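You operate a simulated robot arm through the tools that you are given. There is no shell and no other tool. Be economical: measure what you need, move in short steps, check, and stop when the job is done.

You run a simulated two-armed robot. Do the job below in one go: nothing can be reset, and whatever is moved stays where it is left.

## Task
Pick up the 20 mm tub from the top of the steel bench with one hand, pass it to the other hand and put it on the top of the service cart. Set down upright: tub.

The check looks at the end state, three seconds after you hand in, the way a careful person would. Anything else that was tipped, shoved, dropped, spilled or broken makes it a failure.

## Robot
Two 7-joint arms with two-finger parallel grippers on one trunk, on a base that drives. Base frame: it is fixed to the floor where the robot stands at the start and does not move with it; the origin is under the middle of the robot, x ahead of it, y to its left, z up. Lengths are in mm, angles in degrees, forces in N, time in s.
The left shoulder is at the start at [60, 147, 543], the right one opposite. With the tool pointing down near the work surface each hand reaches from about 100 to 580 mm from the robot's upright axis, wherever it stands, measured 20 degrees to its own side. Places, roughly: top of the service cart [-100, -4200, 800]. Payload 3.43 kg a hand.
The TCP of each hand is the grasp point between the finger pads, 30 mm short of the fingertips. In the tool frame z runs along the fingers and y along their closing line. The gripper opens to 94 mm. The fingers are 28 mm wide and 10 mm thick; the gripper's body (50 by 96 mm) begins 55 mm behind the TCP.
Orientation is that of the tool frame in the base frame, as a unit quaternion [x, y, z, w]. With the fingers straight down and closing along the base's y, the tool's x points along the base's -x, its y along +y and its z along -z.

## Interface
- The arms move only by the tool apply_moves. It takes "left_targets", "right_targets" or both (then of equal length, played together; a hand with none holds still); each is a list of rows, each a list of 7 numbers: the turn, a rotation vector about the tool's x, y, z in degrees, then the shift along the tool's x, y, z in mm, then the gripper command, from -1 (shut) to 1 (fully open), values between in proportion. In form: [[rx, ry, rz, tx, ty, tz, hand], ...]. A call has 1 to 10 rows; each row is the pose to reach, as a shift and turn from the pose commanded when the call began, along the tool's axes at that moment. A row lasts 0.2 s, in which the tool goes at most 50 mm and 8.6 degrees; a call with a longer step from one row to the next is refused whole, and so is a gripper value outside its range. Where a pose cannot be reached the arm comes as near as it can. A force on the tool above 40 N (or 10 N above the force at the start of the call, whichever is more), or a blocked arm, ends the call early, and 0.2 s more pass. The fingers move at their own pace (about 72 mm/s each) and stop on an object; they squeeze with about 22 N. The grip force told is the motor's: it shows also when the fingers shut on nothing. Time passes only in rows, and 0.2 s behind the last, so rows that repeat a pose let the fingers close. It gives the time, the measured TCP pose, the force on the tool (base axes), the opening and the grip force at its end, in the units of the frame above (readings bear some noise), with the torque about the TCP (base axes, N m) and any sound that the robot's microphone picked up.
- Cameras (640 x 400 px; columns grow to the right, rows downward): "scene" is now at [47.1, -1.6, 1207.5]; the picture's right is [-0.01, -1.00, 0.00], its down [-0.37, 0.01, -0.93] and it looks along [0.93, -0.01, -0.37] (base axes); focal length 287 px, centre (320, 200). "left" rides on the left gripper at [76, -14, -102] in its tool frame; the picture's right is [0.18, 0.98, 0.00], its down [-0.75, 0.14, -0.64] and it looks along [-0.63, 0.12, 0.77] (tool axes); focal length 243 px, centre (320, 200). "right" rides on the right gripper at [76, 14, -103] in its tool frame; the picture's right is [-0.18, 0.98, 0.00], its down [-0.75, -0.14, -0.64] and it looks along [-0.63, -0.12, 0.77] (tool axes); focal length 243 px, centre (320, 200). There is no depth. A picture from a camera that has moved, and an enlarged one, comes with that camera's place and axes in the base frame and with its lens. The place of the scene camera against the robot may be out by one fixed shift of up to 25 mm in any direction.
- snapshot(camera): a new picture of that camera. It takes no simulated time.
- lift_body(by): slides the trunk up (or, below 0, down) by that many mm; the arms and the scene camera ride with it, the base frame stays. It gives what a move gives, with no picture.
- base_move(legs): drives the robot by 1 to 6 legs, each [ahead, left, turn to the left] in mm, mm and degrees, along the robot's own axes; the way and the turn of a leg run together, so that a leg with both is an arc; at most 1500 mm and 180 degrees a leg. The arms and the cameras ride along, it lands a little off, and it stops where it bumps. It gives what a move gives.
- pan_tilt(pan, tilt): turns the head with the scene camera to pan (to the left, within 86 degrees either way) and tilt (down, from -29 to 69), counted from straight ahead of the robot. It gives what a move gives.
- inspect(camera, box): a new picture of the part [left, top, right, bottom] of that camera's present view, enlarged. It takes no simulated time.
- close_job(): hands the job in; it is judged then, once.

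Go step by step. Nothing tells you exact positions but the pictures and the camera data: compare them with the known pose of the tool, close in by small moves and look again before you grip or let go. The budget is 120 turns and 88 pictures, counting those below and the enlarged ones. Unless the task says otherwise, let go and move clear before handing in, and close with one line.

The tools are called after "Call:" as name(argument=value, ...) on one line, values as JSON. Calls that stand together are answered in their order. apply_moves: Moves the arms, as the interface text tells. Its arguments: {"type":"object","properties":{"left_targets":{"type":"array"},"right_targets":{"type":"array"}},"required":[]} The other tools are called the same way: lift_body (by) slides the trunk up or down; base_move (legs) drives the base; pan_tilt (pan, tilt) turns the head that bears the scene camera; snapshot (camera) takes a picture; inspect (camera, box) takes an enlarged picture of a part of a camera's view; close_job () hands the job in.

At the start:

```text
time: 0.0
left_ee_pos: [297.3, 97.3, 999.6]
left_orientation: [0.0, 1.0, 0.0, 0.001]
left_contact_force: [-0.5, 0.8, -0.4]
left_ft_torque: [0.03, 0.01, -0.02]
left_finger_gap: 94.0
left_grip_force: 0.1
right_ee_pos: [359.0, -126.0, 1000.4]
right_orientation: [0.0, 1.0, 0.0, 0.001]
right_contact_force: [-0.3, 0.4, 0.3]
right_ft_torque: [-0.04, 0.0, 0.03]
right_finger_gap: 94.1
right_grip_force: 0.0
trunk travel left (down, up): [-250.0, 0.0]
robot x, y, heading: [2.8, -1.3, 0.1]
head pan, tilt: [-0.8, 21.6]
```

scene: 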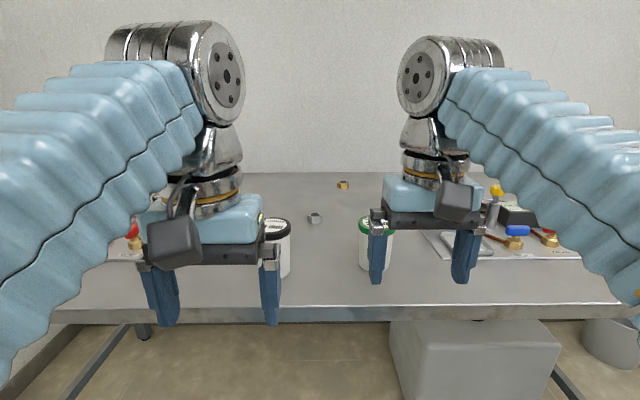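
right: 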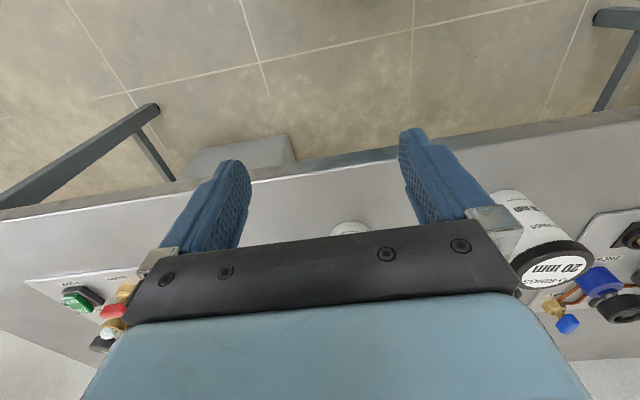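
left: 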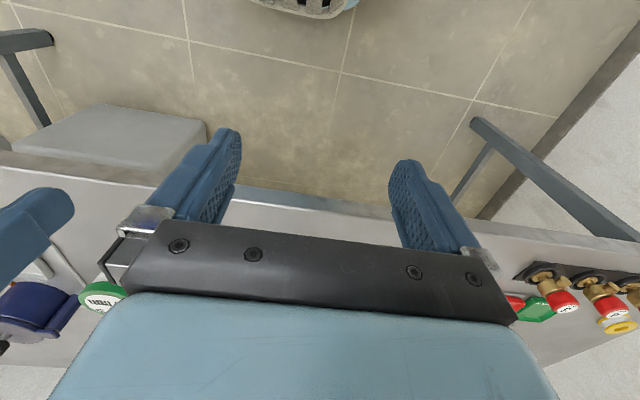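

I see a black-lidded tub reading "20 mm" between the hands and a green-lidded one further right. I'll enlarge the views to confirm the labels and positions.

Call:
inspect(camera="scene", box=[230, 160, 430, 290])

Call:
inspect(camera="right", box=[480, 170, 640, 350])

Call:
inspect(camera="left", box=[0, 180, 160, 340])

```text
3.08 times, centred on (330, 225) of scene
camera zoom: at [47.1, -1.6, 1207.5], right [-0.01, -1.0, 0.0], down [-0.37, 0.01, -0.93], along [0.93, -0.01, -0.37], focal length 882 px, centre (289, 123)
```

zoom: 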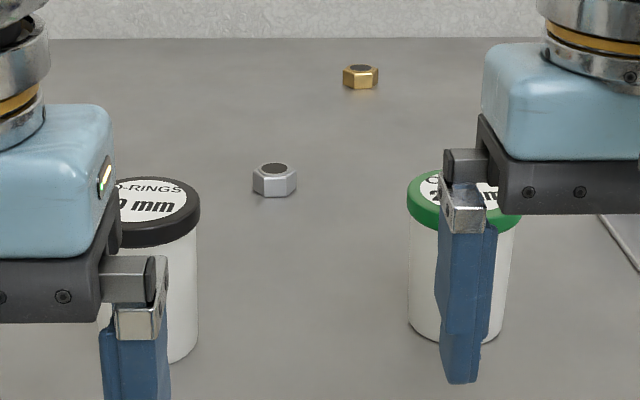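

```text
2.22 times, centred on (560, 260) of right
camera zoom: at [283.4, -113.5, 1103.1], right [0.18, 0.98, 0.0], down [0.75, -0.14, 0.64], along [0.63, -0.12, -0.77], focal length 539 px, centre (-213, 67)
```

zoom: 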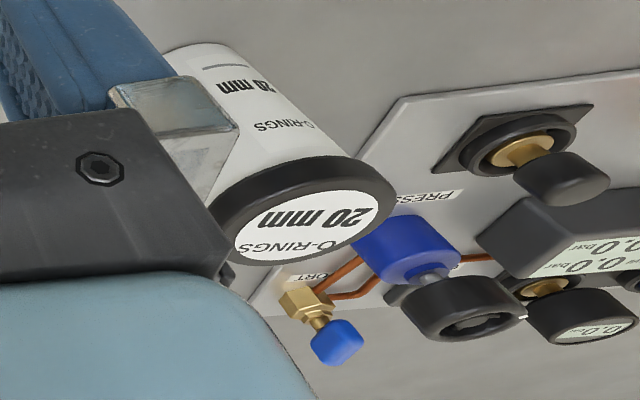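

```text
2.50 times, centred on (80, 260) of left
camera zoom: at [219.1, 84.2, 1101.8], right [-0.18, 0.98, 0.0], down [0.75, 0.14, 0.64], along [0.63, 0.12, -0.77], focal length 606 px, centre (920, 50)
```

zoom: 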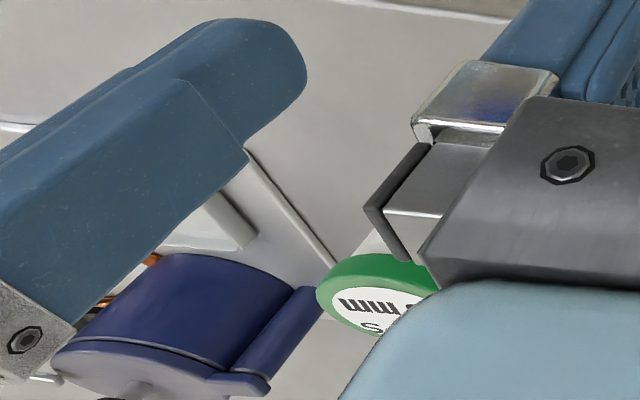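

The black-lidded tub reads 20 mm. I triangulate its lid centre at about (530, 79, 957), with the bench top near z 865. I'll raise the left hand and move it partway forward, then look again.

Call:
apply_moves(left_targets=[[0, 0, 0, 0, 0, -30, 1], [0, 0, 0, -30, -5, -50, 1], [0, 0, 0, -70, -10, -50, 1], [0, 0, 0, -110, -18, -50, 1], [0, 0, 0, -110, -18, -50, 1]])

Call:
snapshot(camera="left")

Call:
snapshot(camera="scene")

```text
time: 1.2
left_ee_pos: [382.6, 102.6, 997.2]
left_orientation: [0.0, 1.0, 0.0, 0.002]
left_contact_force: [0.1, -1.4, -0.8]
left_ft_torque: [0.06, -0.01, 0.02]
left_finger_gap: 94.0
left_grip_force: 0.1
left hand out of reach, approached as far as the arm can: row 1, 2, 3, 4, 5
right_ee_pos: [358.8, -127.5, 1000.9]
right_orientation: [-0.001, 1.0, 0.001, 0.001]
right_contact_force: [-0.1, -0.8, 0.1]
right_ft_torque: [0.04, 0.01, 0.02]
right_finger_gap: 93.9
right_grip_force: 0.0
trunk travel left (down, up): [-250.0, 0.0]
robot x, y, heading: [-0.3, -0.5, -0.2]
head pan, tilt: [-0.8, 21.6]
```

```text
81 pictures are left
camera left: at [305.1, 89.4, 1099.2], right [-0.18, 0.98, 0.0], down [0.75, 0.14, 0.64], along [0.63, 0.12, -0.76], focal length 243 px, centre (320, 200)
```

left: 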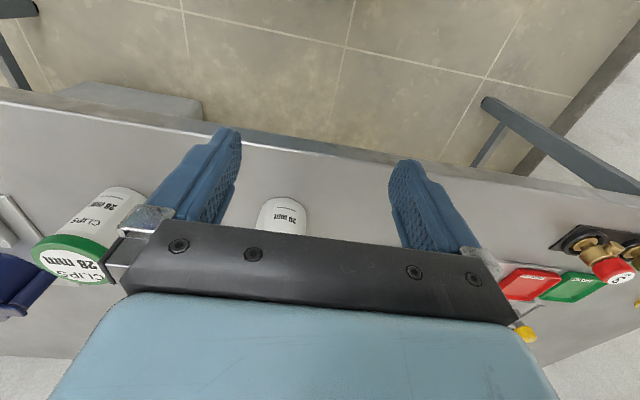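

```text
80 pictures are left
camera scene: at [46.4, -2.6, 1207.6], right [-0.01, -1.0, 0.0], down [-0.37, 0.01, -0.93], along [0.93, -0.01, -0.37], focal length 287 px, centre (320, 200)
```

scene: 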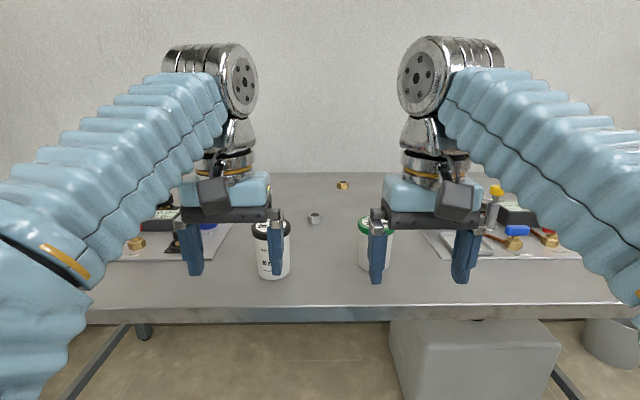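

The green tub is CLIPS 28 mm, so the black one is right. At this spot z 1000 is about the arm's ceiling with the tool pointing down. I'll lower the hand moderately to see where the commanded pose sits, and look down at the gap between the robot and the bench.

Call:
apply_moves(left_targets=[[0, 0, 0, 0, 0, 30, 1], [0, 0, 0, 0, 0, 50, 1], [0, 0, 0, 0, 0, 50, 1]])

Call:
pan_tilt(pan=0, tilt=65)

Call:
snapshot(camera="scene")

```text
time: 2.0
left_ee_pos: [381.0, 102.2, 944.6]
left_orientation: [0.0, 1.0, 0.0, 0.0]
left_contact_force: [0.7, 0.4, -0.4]
left_ft_torque: [-0.04, 0.01, -0.01]
left_finger_gap: 93.7
left_grip_force: 0.1
right_ee_pos: [358.4, -126.8, 1000.0]
right_orientation: [0.0, 1.0, 0.0, 0.002]
right_contact_force: [0.1, -0.1, -0.4]
right_ft_torque: [0.01, 0.01, 0.02]
right_finger_gap: 93.9
right_grip_force: 0.1
trunk travel left (down, up): [-250.0, 0.0]
robot x, y, heading: [1.7, 0.8, 0.1]
head pan, tilt: [-0.8, 21.6]
```

```text
time: 3.1
left_ee_pos: [382.5, 102.1, 945.3]
left_orientation: [0.0, 1.0, -0.001, 0.0]
left_contact_force: [0.7, -0.5, -0.4]
left_ft_torque: [-0.01, -0.05, -0.01]
left_finger_gap: 94.1
left_grip_force: 0.1
right_ee_pos: [359.5, -126.9, 1000.3]
right_orientation: [0.001, 1.0, 0.0, 0.0]
right_contact_force: [-0.1, 0.4, 0.6]
right_ft_torque: [0.02, 0.03, 0.0]
right_finger_gap: 94.1
right_grip_force: 0.0
trunk travel left (down, up): [-250.0, 0.0]
robot x, y, heading: [-0.5, 1.2, 0.2]
head pan, tilt: [0.0, 65.0]
```

```text
79 pictures are left
camera scene: at [15.0, -0.2, 1146.5], right [0.0, -1.0, 0.0], down [-0.91, 0.0, -0.42], along [0.42, 0.0, -0.91], focal length 287 px, centre (320, 200)
```

scene: 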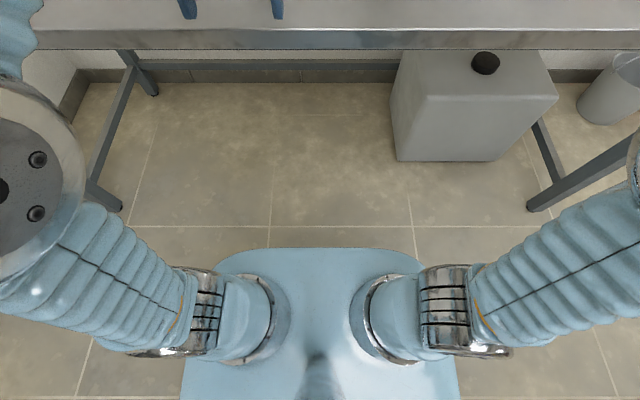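

There is ample free space between the robot and the bench. I'll pull both hands back a little, put the left hand in line with the tub, and then drive 100 mm ahead.

Call:
apply_moves(left_targets=[[0, 0, 0, 30, -10, 0, 1], [0, 0, 0, 60, -23, 0, 1], [0, 0, 0, 60, -23, 0, 1]], right_targets=[[0, 0, 0, 40, 0, 0, 1], [0, 0, 0, 80, 0, 0, 1], [0, 0, 0, 80, 0, 0, 1]])

Call:
base_move(legs=[[100, 0, 0]])

Call:
pan_tilt(pan=0, tilt=35)

Call:
snapshot(camera="left")

Call:
snapshot(camera="scene")

```text
time: 3.9
left_ee_pos: [320.4, 80.1, 943.2]
left_orientation: [0.0, 1.0, 0.0, 0.001]
left_contact_force: [-0.4, 0.7, -0.5]
left_ft_torque: [-0.01, 0.02, 0.03]
left_finger_gap: 94.0
left_grip_force: 0.0
right_ee_pos: [279.8, -126.3, 1001.9]
right_orientation: [0.0, 1.0, 0.001, 0.001]
right_contact_force: [-0.5, 1.0, 0.6]
right_ft_torque: [0.01, -0.07, 0.02]
right_finger_gap: 94.1
right_grip_force: 0.1
trunk travel left (down, up): [-250.0, 0.0]
robot x, y, heading: [2.0, -1.3, 0.2]
head pan, tilt: [0.0, 65.0]
```

```text
time: 5.0
left_ee_pos: [418.9, 78.7, 942.2]
left_orientation: [0.001, 1.0, 0.0, 0.001]
left_contact_force: [-0.4, 0.0, -0.6]
left_ft_torque: [0.0, 0.04, -0.01]
left_finger_gap: 94.1
left_grip_force: 0.0
right_ee_pos: [379.3, -128.1, 1001.3]
right_orientation: [-0.001, 1.0, 0.0, 0.001]
right_contact_force: [-0.5, 0.6, -0.4]
right_ft_torque: [0.02, -0.02, 0.01]
right_finger_gap: 94.2
right_grip_force: 0.1
trunk travel left (down, up): [-250.0, 0.0]
robot x, y, heading: [101.8, -4.1, -0.4]
head pan, tilt: [0.0, 65.0]
```

```text
time: 6.0
left_ee_pos: [421.4, 80.1, 941.9]
left_orientation: [0.0, 1.0, 0.0, 0.0]
left_contact_force: [-0.2, 0.5, 0.3]
left_ft_torque: [-0.04, 0.01, 0.03]
left_finger_gap: 93.7
left_grip_force: 0.1
right_ee_pos: [380.0, -128.7, 1001.4]
right_orientation: [0.0, 1.0, 0.002, 0.001]
right_contact_force: [-0.3, -0.8, -0.7]
right_ft_torque: [0.02, -0.01, 0.0]
right_finger_gap: 94.2
right_grip_force: 0.0
trunk travel left (down, up): [-250.0, 0.0]
robot x, y, heading: [99.1, 1.3, -0.0]
head pan, tilt: [0.0, 35.0]
```

```text
78 pictures are left
camera left: at [342.8, 66.4, 1044.2], right [-0.18, 0.98, 0.0], down [0.75, 0.14, 0.64], along [0.63, 0.12, -0.77], focal length 243 px, centre (320, 200)
```

left: 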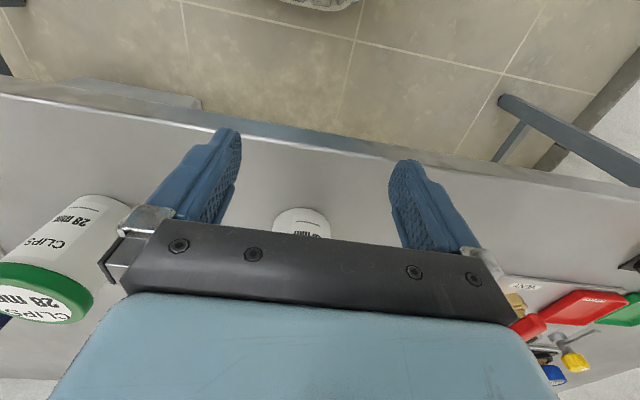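

```text
77 pictures are left
camera scene: at [141.4, -0.2, 1186.2], right [0.0, -1.0, 0.0], down [-0.57, 0.0, -0.82], along [0.82, 0.0, -0.57], focal length 287 px, centre (320, 200)
```

scene: 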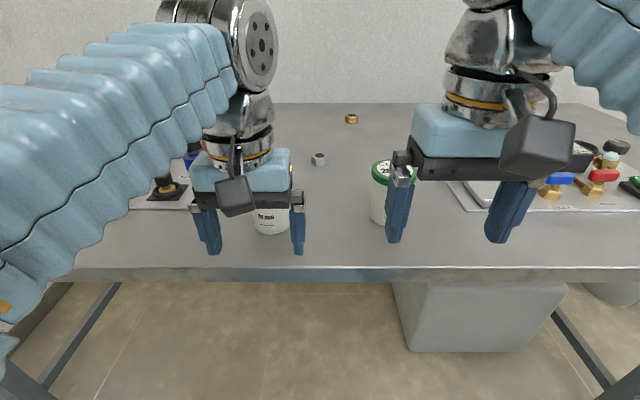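

The tub is centred between the left fingers in y, with its front about x 503. I'll advance over it with the fingers straddling at z 930, then check.

Call:
apply_moves(left_targets=[[0, 0, 0, -30, 0, 6, 1], [0, 0, 0, -60, 0, 12, 1], [0, 0, 0, -90, 0, 12, 1], [0, 0, 0, -112, 0, 12, 1], [0, 0, 0, -112, 0, 12, 1]])

Call:
snapshot(camera="left")

Call:
snapshot(camera="scene")

```text
time: 7.2
left_ee_pos: [531.0, 80.8, 931.4]
left_orientation: [0.0, 1.0, -0.001, 0.0]
left_contact_force: [0.3, 0.5, 0.2]
left_ft_torque: [0.01, -0.04, -0.01]
left_finger_gap: 93.9
left_grip_force: 0.0
right_ee_pos: [378.7, -128.1, 1000.2]
right_orientation: [0.0, 1.0, 0.0, 0.001]
right_contact_force: [0.2, -1.0, 0.0]
right_ft_torque: [-0.01, 0.01, -0.02]
right_finger_gap: 93.9
right_grip_force: 0.0
trunk travel left (down, up): [-250.0, 0.0]
robot x, y, heading: [98.1, 1.4, 0.4]
head pan, tilt: [0.0, 35.0]
```

```text
76 pictures are left
camera left: at [454.9, 67.1, 1032.9], right [-0.18, 0.98, 0.0], down [0.75, 0.14, 0.64], along [0.63, 0.12, -0.77], focal length 243 px, centre (320, 200)
```

left: 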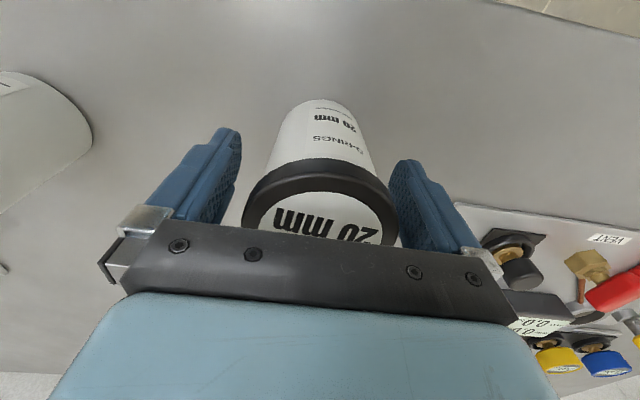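

```text
75 pictures are left
camera scene: at [141.6, -0.2, 1186.2], right [0.0, -1.0, 0.0], down [-0.57, 0.0, -0.82], along [0.82, 0.0, -0.57], focal length 287 px, centre (320, 200)
```

scene: 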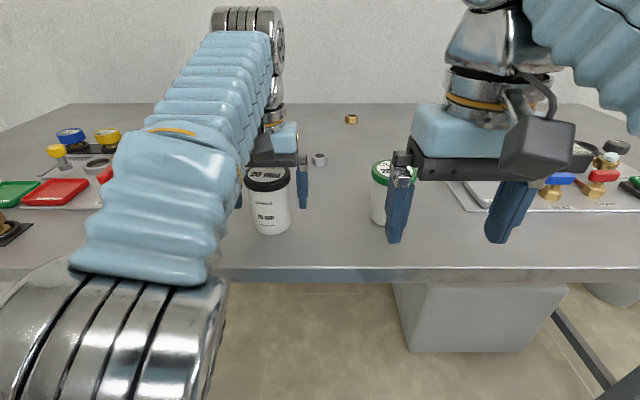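

The tub is centred between the fingers, with its centre about x 535. I'll move 5 mm further forward, lower to z 912 and close.

Call:
apply_moves(left_targets=[[0, 0, 0, -5, 0, 10, 1], [0, 0, 0, -5, 0, 19, 1], [0, 0, 0, -5, 0, 19, 0.5], [0, 0, 0, -5, 0, 19, -0.2], [0, 0, 0, -5, 0, 19, -1], [0, 0, 0, -5, 0, 19, -1], [0, 0, 0, -5, 0, 19, -1]])

Call:
snapshot(camera="left")

Call:
inspect(camera="scene", box=[200, 110, 420, 250])

```text
time: 8.8
left_ee_pos: [537.0, 79.7, 912.6]
left_orientation: [0.0, 1.0, 0.0, 0.0]
left_contact_force: [-0.1, -0.6, -0.6]
left_ft_torque: [-0.02, 0.02, 0.04]
left_finger_gap: 72.5
left_grip_force: 22.0
right_ee_pos: [379.1, -127.1, 1000.5]
right_orientation: [0.0, 1.0, 0.001, 0.001]
right_contact_force: [0.0, 0.2, -0.7]
right_ft_torque: [0.01, 0.01, -0.02]
right_finger_gap: 94.0
right_grip_force: 0.0
trunk travel left (down, up): [-250.0, 0.0]
robot x, y, heading: [99.2, 0.0, -0.0]
head pan, tilt: [0.0, 35.0]
```

```text
74 pictures are left
camera left: at [459.8, 67.0, 1014.2], right [-0.18, 0.98, 0.0], down [0.75, 0.14, 0.64], along [0.63, 0.12, -0.77], focal length 243 px, centre (320, 200)
```

left: 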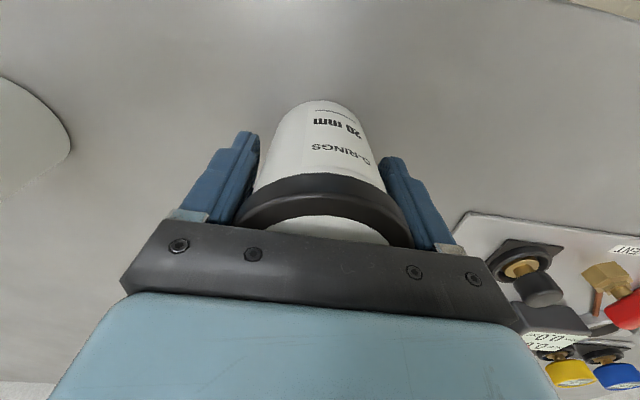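

```text
2.86 times, centred on (310, 180) of scene
camera zoom: at [141.5, -0.2, 1186.2], right [0.0, -1.0, 0.0], down [-0.57, 0.0, -0.82], along [0.82, 0.0, -0.57], focal length 819 px, centre (349, 257)
```

zoom: 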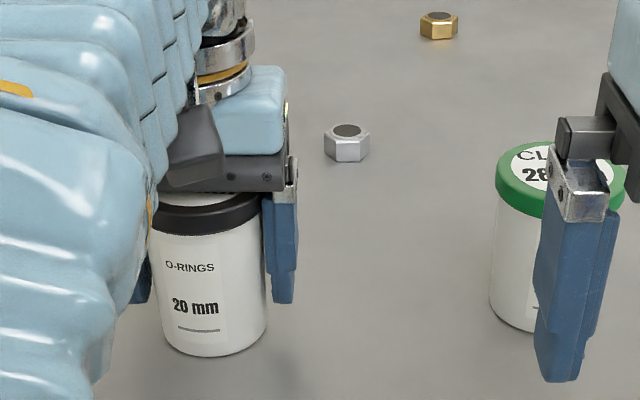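

The fingers hold at a 72.5 mm gap. I'll lift slowly and check that the whole tub comes along.

Call:
apply_moves(left_targets=[[0, 0, 0, 0, 0, -8, -1], [0, 0, 0, 0, 0, -20, -1], [0, 0, 0, 0, 0, -30, -1], [0, 0, 0, 0, 0, -30, -1]])

Call:
inspect(camera="scene", box=[200, 110, 420, 250])

```text
time: 9.8
left_ee_pos: [536.6, 78.8, 940.9]
left_orientation: [0.001, 1.0, 0.0, 0.001]
left_contact_force: [-1.1, 0.4, -2.0]
left_ft_torque: [-0.01, 0.03, 0.0]
left_finger_gap: 72.3
left_grip_force: 22.3
right_ee_pos: [379.7, -126.5, 1000.2]
right_orientation: [0.0, 1.0, 0.001, 0.001]
right_contact_force: [0.6, 0.7, -0.5]
right_ft_torque: [0.0, 0.0, 0.01]
right_finger_gap: 94.0
right_grip_force: 0.1
trunk travel left (down, up): [-250.0, 0.0]
robot x, y, heading: [98.4, -1.4, -0.2]
head pan, tilt: [0.0, 35.0]
```

```text
2.86 times, centred on (310, 180) of scene
camera zoom: at [141.5, -0.2, 1186.2], right [0.0, -1.0, 0.0], down [-0.57, 0.0, -0.82], along [0.82, 0.0, -0.57], focal length 819 px, centre (349, 257)
```

zoom: 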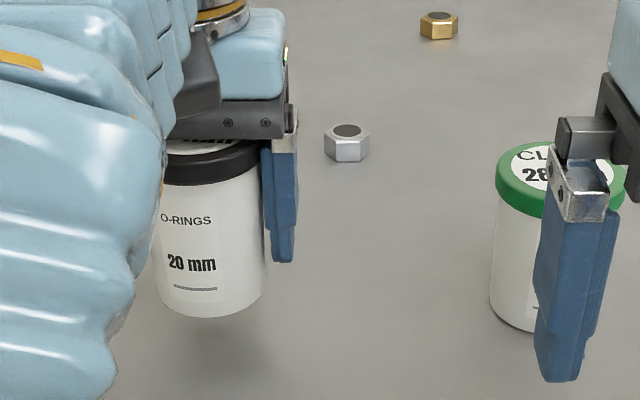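

The tub came up whole. I'll lift it a bit more and back away from the bench.

Call:
apply_moves(left_targets=[[0, 0, 0, 0, 0, -15, -1], [0, 0, 0, 10, 0, -30, -1], [0, 0, 0, 20, 0, -40, -1], [0, 0, 0, 20, 0, -40, -1]])

Call:
base_move(legs=[[-500, 0, 0]])

Call:
snapshot(camera="scene")

Call:
snapshot(camera="left")

```text
time: 10.8
left_ee_pos: [515.6, 79.3, 982.3]
left_orientation: [0.0, 1.0, 0.0, 0.0]
left_contact_force: [-0.3, 0.2, -0.8]
left_ft_torque: [-0.01, 0.0, 0.03]
left_finger_gap: 72.4
left_grip_force: 22.8
right_ee_pos: [379.1, -129.2, 1000.2]
right_orientation: [-0.001, 1.0, 0.001, 0.001]
right_contact_force: [-0.1, -0.5, 0.0]
right_ft_torque: [-0.01, -0.03, 0.02]
right_finger_gap: 94.0
right_grip_force: 0.0
trunk travel left (down, up): [-250.0, 0.0]
robot x, y, heading: [99.6, -0.2, 0.0]
head pan, tilt: [0.0, 35.0]
```

```text
time: 13.8
left_ee_pos: [14.2, 77.8, 982.1]
left_orientation: [0.001, 1.0, 0.0, -0.001]
left_contact_force: [0.2, 0.5, -1.2]
left_ft_torque: [-0.02, 0.01, 0.0]
left_finger_gap: 72.5
left_grip_force: 21.6
right_ee_pos: [-122.9, -128.5, 999.8]
right_orientation: [0.002, 1.0, 0.0, 0.001]
right_contact_force: [-0.1, 0.3, -0.2]
right_ft_torque: [-0.05, -0.01, -0.01]
right_finger_gap: 94.0
right_grip_force: 0.1
trunk travel left (down, up): [-250.0, 0.0]
robot x, y, heading: [-405.4, 3.0, -0.2]
head pan, tilt: [0.0, 35.0]
```

```text
71 pictures are left
camera scene: at [-361.4, 0.2, 1186.2], right [0.0, -1.0, 0.0], down [-0.57, 0.0, -0.82], along [0.82, 0.0, -0.57], focal length 287 px, centre (320, 200)
```

scene: 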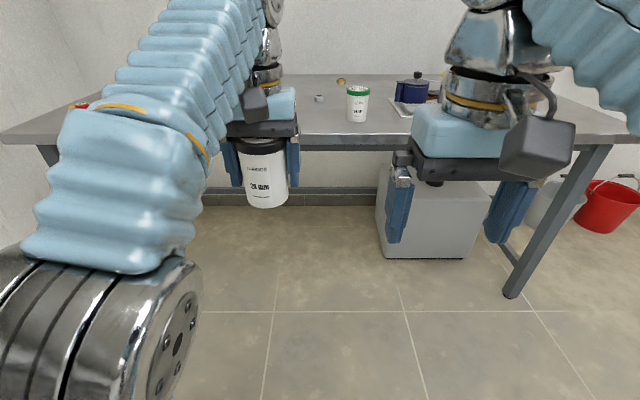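

```text
70 pictures are left
camera left: at [-63.3, 65.4, 1083.8], right [-0.18, 0.98, 0.0], down [0.75, 0.14, 0.64], along [0.63, 0.12, -0.77], focal length 243 px, centre (320, 200)
```

left: 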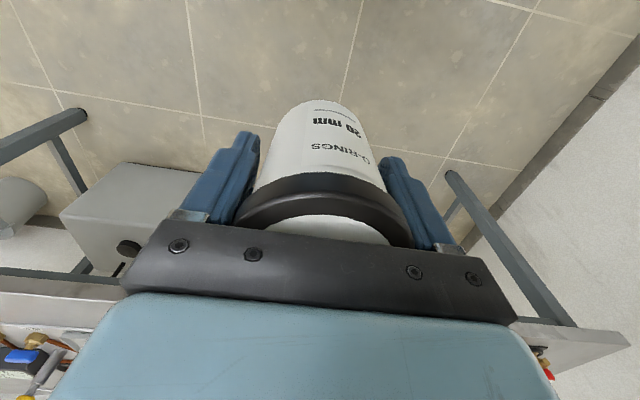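

The tub is held securely. Before the handover I'll turn toward the cart and see what its top looks like and whether the way is clear.

Call:
base_move(legs=[[0, 0, -90]])

Call:
pan_tilt(pan=0, tilt=15)

Call:
snapshot(camera="scene")

```text
time: 18.0
left_ee_pos: [-331.8, -418.3, 981.5]
left_orientation: [0.714, 0.7, 0.0, 0.0]
left_contact_force: [0.1, -0.8, -1.3]
left_ft_torque: [0.02, 0.02, -0.02]
left_finger_gap: 72.4
left_grip_force: 21.7
right_ee_pos: [-536.2, -278.5, 1000.5]
right_orientation: [0.713, 0.701, 0.0, 0.001]
right_contact_force: [-0.1, 0.3, 0.8]
right_ft_torque: [-0.01, 0.01, 0.0]
right_finger_gap: 93.8
right_grip_force: 0.1
trunk travel left (down, up): [-250.0, 0.0]
robot x, y, heading: [-407.1, 3.0, -91.1]
head pan, tilt: [0.0, 35.0]
```

```text
time: 18.8
left_ee_pos: [-331.9, -418.9, 982.8]
left_orientation: [0.713, 0.701, 0.0, 0.0]
left_contact_force: [0.4, -0.3, -1.9]
left_ft_torque: [-0.02, -0.01, 0.02]
left_finger_gap: 72.3
left_grip_force: 22.0
right_ee_pos: [-536.8, -278.6, 1000.9]
right_orientation: [0.713, 0.701, 0.0, 0.002]
right_contact_force: [-0.5, -0.5, -0.6]
right_ft_torque: [0.01, 0.0, 0.03]
right_finger_gap: 94.1
right_grip_force: 0.0
trunk travel left (down, up): [-250.0, 0.0]
robot x, y, heading: [-406.0, -0.0, -91.1]
head pan, tilt: [0.0, 15.0]
```

```text
69 pictures are left
camera scene: at [-420.8, -63.2, 1218.2], right [-1.0, 0.02, 0.0], down [0.0, 0.26, -0.97], along [-0.02, -0.97, -0.26], focal length 287 px, centre (320, 200)
```

scene: 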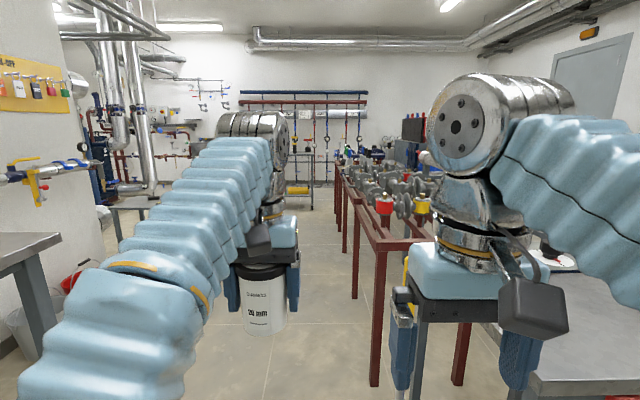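

I see a corridor with a long red valve bench on the right and the grey cart far ahead, slightly left. I'll look left before strafing to line up with the cart.

Call:
pan_tilt(pan=40, tilt=25)

Call:
snapshot(camera="scene")

Call:
pan_tilt(pan=-50, tilt=35)

Call:
snapshot(camera="scene")

```text
time: 19.9
left_ee_pos: [-332.2, -418.6, 980.8]
left_orientation: [0.714, 0.7, 0.001, -0.001]
left_contact_force: [0.6, 0.0, -1.5]
left_ft_torque: [-0.01, 0.04, 0.0]
left_finger_gap: 72.2
left_grip_force: 22.7
right_ee_pos: [-536.6, -276.8, 1000.8]
right_orientation: [0.713, 0.701, 0.0, 0.001]
right_contact_force: [-0.5, 0.6, 0.0]
right_ft_torque: [-0.03, 0.0, -0.01]
right_finger_gap: 93.7
right_grip_force: 0.1
trunk travel left (down, up): [-250.0, 0.0]
robot x, y, heading: [-404.5, 0.8, -91.0]
head pan, tilt: [40.0, 25.0]
```

```text
68 pictures are left
camera scene: at [-361.3, -41.5, 1202.0], right [-0.78, -0.63, 0.0], down [-0.27, 0.33, -0.91], along [0.57, -0.7, -0.42], focal length 287 px, centre (320, 200)
```

scene: 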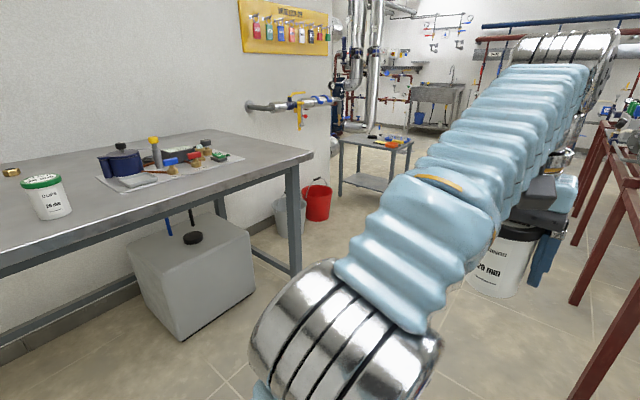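

```text
time: 21.6
left_ee_pos: [-332.3, -418.8, 982.2]
left_orientation: [0.713, 0.701, 0.001, 0.0]
left_contact_force: [0.6, -0.6, -0.8]
left_ft_torque: [0.0, -0.02, 0.01]
left_finger_gap: 72.4
left_grip_force: 22.5
right_ee_pos: [-535.8, -279.0, 1000.0]
right_orientation: [0.713, 0.701, 0.001, 0.001]
right_contact_force: [0.5, 0.9, 0.3]
right_ft_torque: [0.0, 0.01, 0.02]
right_finger_gap: 94.2
right_grip_force: 0.1
trunk travel left (down, up): [-250.0, 0.0]
robot x, y, heading: [-402.0, -2.2, -91.0]
head pan, tilt: [-50.0, 35.0]
```

```text
67 pictures are left
camera scene: at [-487.6, -25.4, 1186.3], right [-0.63, 0.78, 0.0], down [0.45, 0.36, -0.82], along [-0.64, -0.52, -0.57], focal length 287 px, centre (320, 200)
```

scene: 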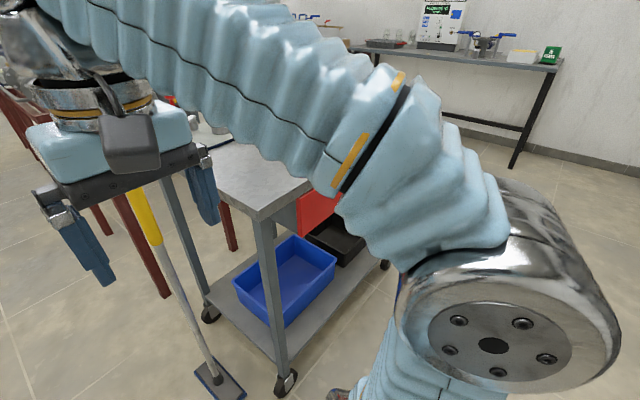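

There is a trolley with a leaning squeegee to my right and a low side table at the left of the corridor, so about x -240 is mid-corridor. I'll strafe there, then do the handover in the open space with the head looking at the hands.

Call:
base_move(legs=[[0, 165, 1]])

Call:
pan_tilt(pan=0, tilt=35)

```text
time: 23.0
left_ee_pos: [-161.0, -418.5, 981.8]
left_orientation: [0.706, 0.708, 0.001, 0.0]
left_contact_force: [-0.1, 0.4, -0.9]
left_ft_torque: [-0.03, -0.01, 0.03]
left_finger_gap: 71.9
left_grip_force: 22.2
right_ee_pos: [-367.8, -281.7, 1001.4]
right_orientation: [0.706, 0.708, 0.0, 0.001]
right_contact_force: [-0.4, -0.3, -0.3]
right_ft_torque: [0.01, 0.0, 0.01]
right_finger_gap: 93.5
right_grip_force: 0.1
trunk travel left (down, up): [-250.0, 0.0]
robot x, y, heading: [-239.7, -0.5, -89.6]
head pan, tilt: [-50.0, 35.0]
```

```text
time: 24.2
left_ee_pos: [-162.5, -418.6, 981.4]
left_orientation: [0.706, 0.709, 0.001, 0.0]
left_contact_force: [-0.4, -0.2, -2.0]
left_ft_torque: [0.0, 0.0, -0.02]
left_finger_gap: 72.3
left_grip_force: 22.2
right_ee_pos: [-367.0, -281.9, 1002.1]
right_orientation: [0.706, 0.709, 0.0, 0.001]
right_contact_force: [0.4, -0.7, 0.6]
right_ft_torque: [-0.01, 0.03, -0.02]
right_finger_gap: 93.9
right_grip_force: 0.1
trunk travel left (down, up): [-250.0, 0.0]
robot x, y, heading: [-241.6, 1.7, -89.9]
head pan, tilt: [0.0, 35.0]
```

The handover plan: the left hand keeps the tub from above, fingers on its left and right sides. The right hand comes in nearly horizontal, pointing left with its camera up, and closes fore and aft. I'll first yaw the right hand 84 degrees in free air.

Call:
apply_moves(right_targets=[[0, 0, 8.4, 0, 0, 0, 1], [0, 0, 16.8, 0, 0, 0, 1], [0, 0, 25.2, 0, 0, 0, 1], [0, 0, 33.6, 0, 0, 0, 1], [0, 0, 42, 0, 0, 0, 1], [0, 0, 50.4, 0, 0, 0, 1], [0, 0, 58.8, 0, 0, 0, 1], [0, 0, 67.2, 0, 0, 0, 1], [0, 0, 75.6, 0, 0, 0, 1], [0, 0, 84, 0, 0, 0, 1]])

Call:
snapshot(camera="scene")

```text
time: 26.4
left_ee_pos: [-161.1, -418.0, 982.2]
left_orientation: [0.706, 0.708, 0.0, 0.0]
left_contact_force: [-0.4, -0.4, -1.7]
left_ft_torque: [0.01, -0.01, -0.02]
left_finger_gap: 71.9
left_grip_force: 22.4
right_ee_pos: [-366.7, -281.4, 1000.7]
right_orientation: [0.999, 0.052, -0.001, 0.001]
right_contact_force: [1.0, 0.0, -0.5]
right_ft_torque: [-0.01, 0.0, -0.01]
right_finger_gap: 94.3
right_grip_force: 0.0
trunk travel left (down, up): [-250.0, 0.0]
robot x, y, heading: [-241.0, 3.0, -89.8]
head pan, tilt: [0.0, 35.0]
```

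```text
66 pictures are left
camera scene: at [-257.1, -59.0, 1186.3], right [-1.0, 0.0, 0.0], down [0.0, 0.57, -0.82], along [0.0, -0.82, -0.57], focal length 287 px, centre (320, 200)
```

scene: 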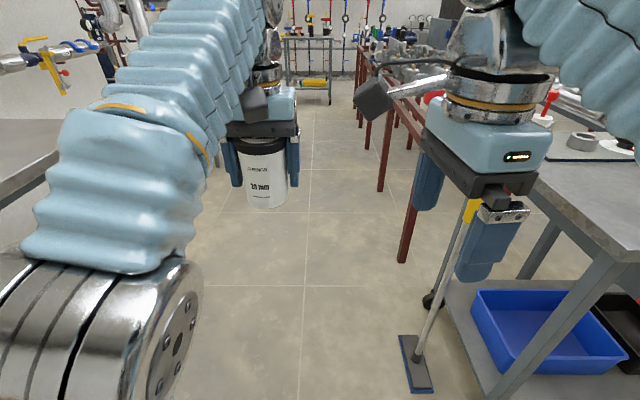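

The yaw worked. I'll strafe left 110 mm for more room from the trolley, then finish the yaw and tilt the fingers toward the left.

Call:
base_move(legs=[[0, 110, 0]])

Call:
apply_moves(right_targets=[[0, 0, 6, 20, 0, 0, 1], [0, 0, 6, 40, 0, 0, 1]])

```text
time: 27.6
left_ee_pos: [-51.2, -417.2, 982.5]
left_orientation: [0.706, 0.708, 0.0, 0.0]
left_contact_force: [0.2, 0.1, -1.8]
left_ft_torque: [0.0, 0.0, -0.01]
left_finger_gap: 72.0
left_grip_force: 22.1
right_ee_pos: [-258.0, -282.0, 1000.3]
right_orientation: [0.999, 0.053, 0.001, 0.001]
right_contact_force: [0.5, 0.7, -1.0]
right_ft_torque: [-0.01, 0.0, 0.02]
right_finger_gap: 94.1
right_grip_force: 0.0
trunk travel left (down, up): [-250.0, 0.0]
robot x, y, heading: [-131.1, -0.7, -89.8]
head pan, tilt: [0.0, 35.0]
```

```text
time: 28.2
left_ee_pos: [-51.6, -417.9, 981.7]
left_orientation: [0.707, 0.707, 0.0, -0.001]
left_contact_force: [-0.6, -0.1, -2.6]
left_ft_torque: [0.01, -0.01, -0.01]
left_finger_gap: 72.1
left_grip_force: 22.1
right_ee_pos: [-218.7, -277.7, 1000.8]
right_orientation: [1.0, 0.001, 0.001, 0.001]
right_contact_force: [0.1, -0.4, -1.0]
right_ft_torque: [0.0, -0.01, -0.01]
right_finger_gap: 93.9
right_grip_force: 0.0
trunk travel left (down, up): [-250.0, 0.0]
robot x, y, heading: [-126.3, 2.6, -89.9]
head pan, tilt: [0.0, 35.0]
```

Now I'll tilt the right hand 70 degrees so its fingers point left, 20 degrees below horizontal, while lowering it to z 970.

Call:
apply_moves(right_targets=[[0, 7.8, 0, 0, 0, 4, 1], [0, 15.6, 0, 0, 0, 8, 1], [0, 23.4, 0, 0, 0, 12, 1], [0, 31.2, 0, 0, 0, 16, 1], [0, 39, 0, 0, 0, 20, 1], [0, 46.8, 0, 0, 0, 24, 1], [0, 54.6, 0, 0, 0, 28, 1], [0, 62.4, 0, 0, 0, 30, 1], [0, 70, 0, 0, 0, 30, 1], [0, 70, 0, 0, 0, 30, 1]])

Call:
snapshot(camera="scene")

Call:
snapshot(camera="right")

```text
time: 30.4
left_ee_pos: [-50.6, -417.9, 982.9]
left_orientation: [0.706, 0.708, 0.0, 0.0]
left_contact_force: [0.4, 0.1, -1.5]
left_ft_torque: [0.07, 0.01, -0.04]
left_finger_gap: 72.2
left_grip_force: 22.1
right_ee_pos: [-217.9, -276.9, 970.9]
right_orientation: [0.819, 0.002, 0.574, 0.0]
right_contact_force: [-1.0, 0.3, 0.8]
right_ft_torque: [0.01, 0.01, -0.02]
right_finger_gap: 94.1
right_grip_force: 0.1
trunk travel left (down, up): [-250.0, 0.0]
robot x, y, heading: [-130.7, -1.6, -90.0]
head pan, tilt: [0.0, 35.0]
```

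```text
65 pictures are left
camera scene: at [-146.5, -58.7, 1186.2], right [-1.0, 0.0, 0.0], down [0.0, 0.57, -0.82], along [0.0, -0.82, -0.57], focal length 287 px, centre (320, 200)
```

scene: 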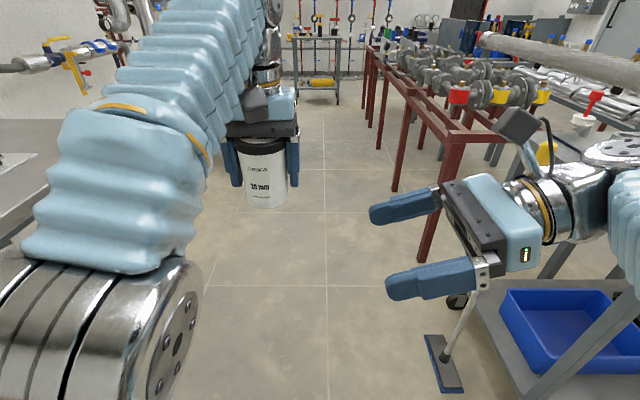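

```text
64 pictures are left
camera right: at [-288.0, -292.3, 1078.4], right [-0.06, -0.98, -0.17], down [-0.86, 0.14, -0.49], along [0.51, 0.12, -0.85], focal length 243 px, centre (320, 200)
```

right: 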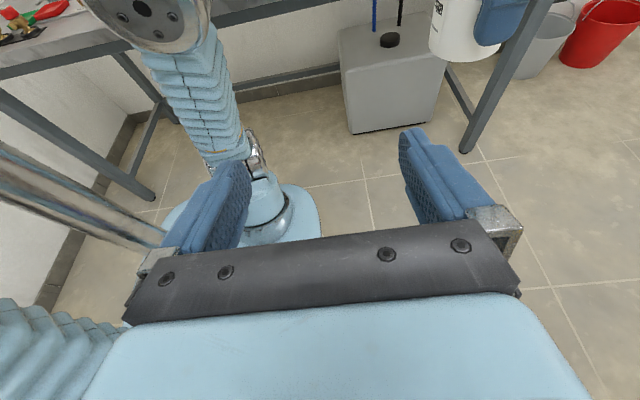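

The right hand's pose works. I'll move it ahead to line up with the tub, still well to its right, and look.

Call:
apply_moves(right_targets=[[0, 0, 0, -1, 40, 0, 1], [0, 0, 0, -2, 80, 1, 1], [0, 0, 0, -4, 120, 1, 1], [0, 0, 0, -4.7, 140, 1.7, 1], [0, 0, 0, -4.7, 140, 1.7, 1]])

Call:
snapshot(camera="scene")

Call:
snapshot(camera="right")

```text
time: 31.6
left_ee_pos: [-50.4, -418.0, 981.0]
left_orientation: [0.706, 0.708, 0.0, 0.0]
left_contact_force: [-0.4, -0.2, -1.6]
left_ft_torque: [0.03, 0.02, -0.01]
left_finger_gap: 72.0
left_grip_force: 22.0
right_ee_pos: [-217.2, -418.0, 966.2]
right_orientation: [0.818, 0.0, 0.575, 0.001]
right_contact_force: [-0.6, -0.7, -0.5]
right_ft_torque: [-0.01, -0.02, -0.04]
right_finger_gap: 93.7
right_grip_force: 0.0
trunk travel left (down, up): [-250.0, 0.0]
robot x, y, heading: [-130.9, 2.2, -90.1]
head pan, tilt: [0.0, 35.0]
```

```text
63 pictures are left
camera scene: at [-146.5, -58.8, 1186.2], right [-1.0, 0.0, 0.0], down [0.0, 0.57, -0.82], along [0.0, -0.82, -0.57], focal length 287 px, centre (320, 200)
```

scene: 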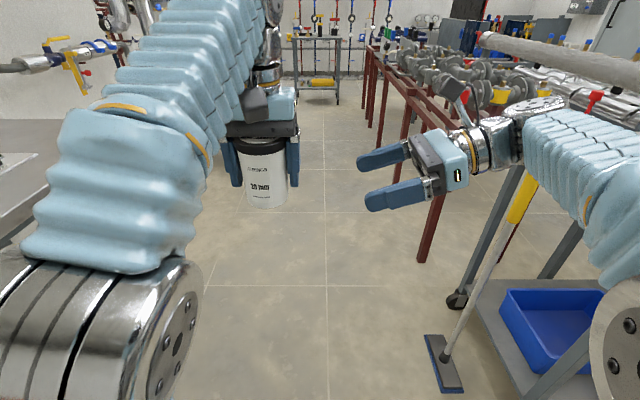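

```text
62 pictures are left
camera right: at [-287.4, -432.5, 1073.2], right [-0.06, -0.98, -0.17], down [-0.86, 0.14, -0.49], along [0.51, 0.12, -0.85], focal length 243 px, centre (320, 200)
```

right: 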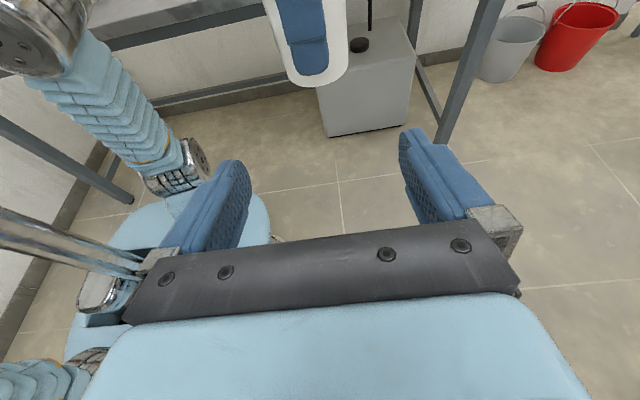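

The tub lines up with the right fingers to within about 2 mm. I'll advance 100 mm and check again.

Call:
apply_moves(right_targets=[[0, 0, 0, 10.3, -1, 28.2, 1], [0, 0, 0, 20.5, -1, 56.4, 1], [0, 0, 0, 34.2, -1, 94, 1], [0, 0, 0, 34.2, -1, 94, 1]])

Call:
snapshot(camera="right")

Call:
inspect(camera="scene", box=[180, 80, 420, 240])

```text
time: 32.6
left_ee_pos: [-50.4, -418.2, 981.5]
left_orientation: [0.707, 0.708, 0.0, 0.0]
left_contact_force: [0.6, -0.7, -1.6]
left_ft_torque: [0.0, 0.01, -0.01]
left_finger_gap: 72.2
left_grip_force: 22.1
right_ee_pos: [-116.6, -415.3, 967.3]
right_orientation: [0.819, 0.001, 0.574, 0.0]
right_contact_force: [-0.2, -0.3, 0.4]
right_ft_torque: [-0.04, 0.03, -0.02]
right_finger_gap: 93.8
right_grip_force: 0.1
trunk travel left (down, up): [-250.0, 0.0]
robot x, y, heading: [-128.6, 0.5, -89.9]
head pan, tilt: [0.0, 35.0]
```

```text
61 pictures are left
camera right: at [-186.9, -429.9, 1074.7], right [-0.06, -0.98, -0.17], down [-0.86, 0.14, -0.49], along [0.51, 0.12, -0.85], focal length 243 px, centre (320, 200)
```

right: 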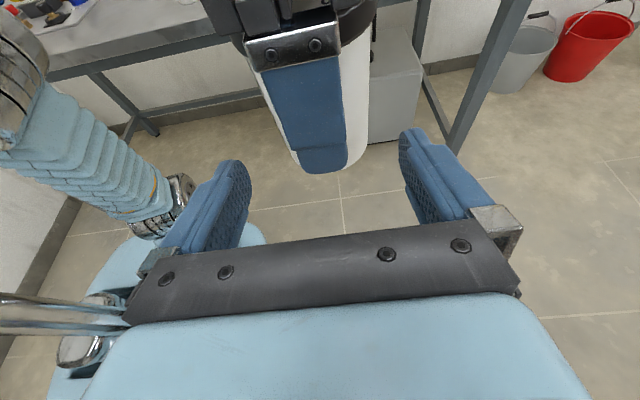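

```text
2.50 times, centred on (300, 160) of scene
camera zoom: at [-146.4, -58.7, 1186.3], right [-1.0, 0.0, 0.0], down [0.0, 0.57, -0.82], along [0.0, -0.82, -0.57], focal length 717 px, centre (370, 300)
```

zoom: 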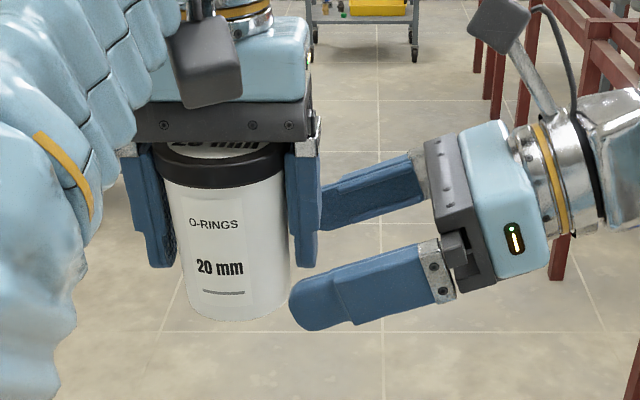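

The alignment is good and the tub hangs upright. I'll advance the last 51 mm, then close the right fingers.

Call:
apply_moves(right_targets=[[0, 0, 0, 7, -1, 19, 1], [0, 0, 0, 13, -2, 36, 1], [0, 0, 0, 17.4, -2, 47.9, 1], [0, 0, 0, 17.4, -2, 47.9, 1]])

Call:
inspect(camera="scene", box=[180, 80, 420, 240])

Call:
snapshot(camera="right")

```text
time: 33.6
left_ee_pos: [-51.6, -417.7, 981.7]
left_orientation: [0.707, 0.708, 0.0, 0.0]
left_contact_force: [0.1, -0.6, -1.3]
left_ft_torque: [-0.04, 0.01, -0.01]
left_finger_gap: 71.9
left_grip_force: 22.0
right_ee_pos: [-66.4, -413.5, 969.1]
right_orientation: [0.819, 0.002, 0.574, 0.001]
right_contact_force: [0.7, -0.5, 0.1]
right_ft_torque: [-0.03, 0.01, -0.02]
right_finger_gap: 94.0
right_grip_force: 0.0
trunk travel left (down, up): [-250.0, 0.0]
robot x, y, heading: [-127.3, 1.7, -89.8]
head pan, tilt: [0.0, 35.0]
```

```text
2.50 times, centred on (300, 160) of scene
camera zoom: at [-146.4, -58.7, 1186.2], right [-1.0, 0.0, 0.0], down [0.0, 0.57, -0.82], along [0.0, -0.82, -0.57], focal length 717 px, centre (370, 300)
```

zoom: 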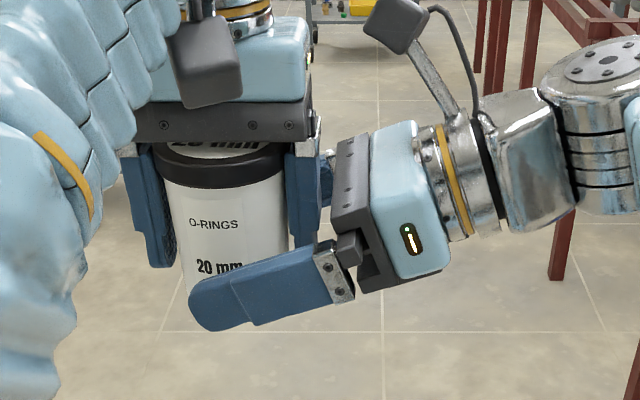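

```text
58 pictures are left
camera right: at [-135.9, -428.8, 1075.0], right [-0.06, -0.98, -0.17], down [-0.86, 0.14, -0.49], along [0.51, 0.12, -0.85], focal length 243 px, centre (320, 200)
```

right: 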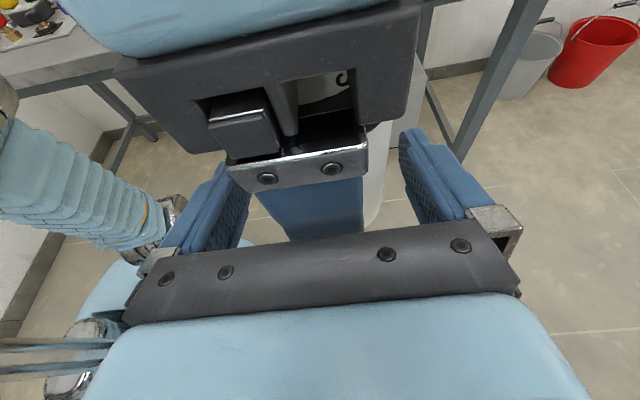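

The right fingers straddle the tub and there has been no contact. I'll re-centre by 3 mm and close.

Call:
apply_moves(right_targets=[[0, 0, 0, 0, 3, 0, 1], [0, 0, 0, 0, 3, 0, 0.7], [0, 0, 0, 0, 3, 0, 0.55], [0, 0, 0, 0, 3, 0, 0.45], [0, 0, 0, 0, 3, 0, 0.35]])

Call:
inspect(camera="right", box=[160, 100, 500, 300])

```text
time: 34.8
left_ee_pos: [-51.7, -417.1, 982.2]
left_orientation: [0.707, 0.708, 0.0, 0.0]
left_contact_force: [-1.2, 14.8, -0.9]
left_ft_torque: [-0.27, -0.04, -0.06]
left_finger_gap: 72.2
left_grip_force: 22.3
right_ee_pos: [-65.7, -417.3, 966.5]
right_orientation: [0.819, 0.0, 0.574, 0.002]
right_contact_force: [0.7, -16.1, 0.1]
right_ft_torque: [0.49, 0.05, -0.18]
right_finger_gap: 71.1
right_grip_force: 22.3
trunk travel left (down, up): [-250.0, 0.0]
robot x, y, heading: [-130.4, 2.3, -89.8]
head pan, tilt: [0.0, 35.0]
```

```text
1.88 times, centred on (330, 200) of right
camera zoom: at [-136.4, -432.6, 1074.4], right [-0.06, -0.98, -0.17], down [-0.86, 0.14, -0.49], along [0.51, 0.12, -0.85], focal length 457 px, centre (301, 200)
```

zoom: 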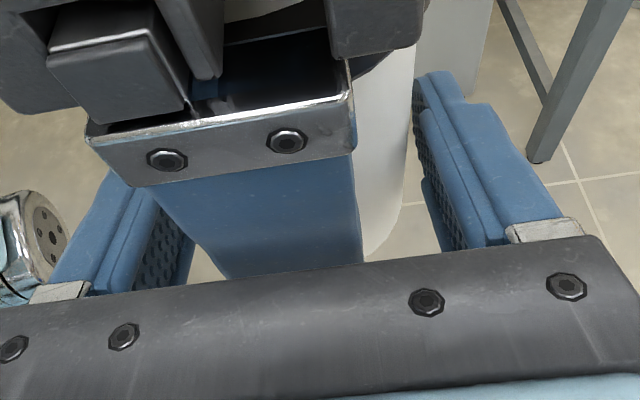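

Both hands hold the tub, with about 15 N of side load from a small misalignment. I'll ease the right hand forward in 1 mm steps to relieve it.

Call:
apply_moves(right_targets=[[0, 0, 0, 0, 1, 0, 0.35], [0, 0, 0, 0, 2, 0, 0.35], [0, 0, 0, 0, 2, 0, 0.35]])

```text
time: 35.6
left_ee_pos: [-50.5, -418.8, 983.1]
left_orientation: [0.706, 0.709, -0.001, 0.0]
left_contact_force: [2.9, 6.7, 0.2]
left_ft_torque: [0.04, 0.02, 0.15]
left_finger_gap: 71.7
left_grip_force: 22.2
right_ee_pos: [-65.3, -418.7, 969.0]
right_orientation: [0.819, 0.002, 0.574, 0.0]
right_contact_force: [-3.9, -5.5, -0.1]
right_ft_torque: [0.08, -0.02, -0.23]
right_finger_gap: 70.7
right_grip_force: 22.1
trunk travel left (down, up): [-250.0, 0.0]
robot x, y, heading: [-126.9, -0.1, -89.8]
head pan, tilt: [0.0, 35.0]
```

The load dropped. I'll move one more millimetre, squeeze fully, and view the grip before letting go with the left.

Call:
apply_moves(right_targets=[[0, 0, 0, 0, 1, 0, 0], [0, 0, 0, 0, 1, 0, -1], [0, 0, 0, 0, 1, 0, -1]])

Call:
inspect(camera="scene", box=[180, 80, 420, 240])

```text
time: 36.4
left_ee_pos: [-50.7, -418.3, 981.7]
left_orientation: [0.706, 0.709, 0.0, 0.001]
left_contact_force: [7.7, -11.2, -1.6]
left_ft_torque: [0.1, 0.06, 0.04]
left_finger_gap: 72.4
left_grip_force: 22.0
right_ee_pos: [-65.4, -417.8, 967.6]
right_orientation: [0.819, 0.003, 0.574, -0.002]
right_contact_force: [-7.4, 11.0, 0.2]
right_ft_torque: [-0.28, -0.17, 0.15]
right_finger_gap: 70.8
right_grip_force: 21.9
trunk travel left (down, up): [-250.0, 0.0]
robot x, y, heading: [-129.6, -2.9, -90.0]
head pan, tilt: [0.0, 35.0]
```

```text
2.50 times, centred on (300, 160) of scene
camera zoom: at [-146.4, -58.7, 1186.2], right [-1.0, 0.0, 0.0], down [0.0, 0.57, -0.82], along [0.0, -0.82, -0.57], focal length 717 px, centre (370, 300)
```

zoom: 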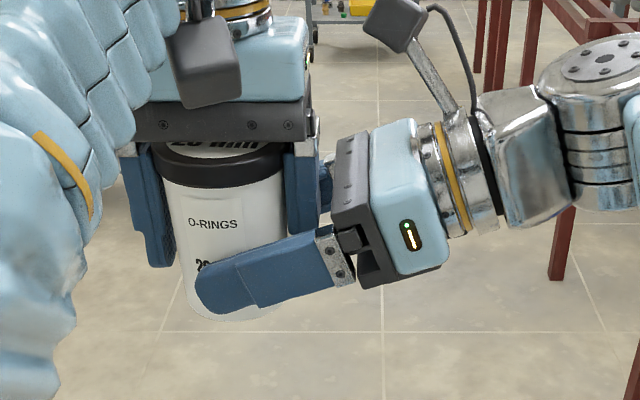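

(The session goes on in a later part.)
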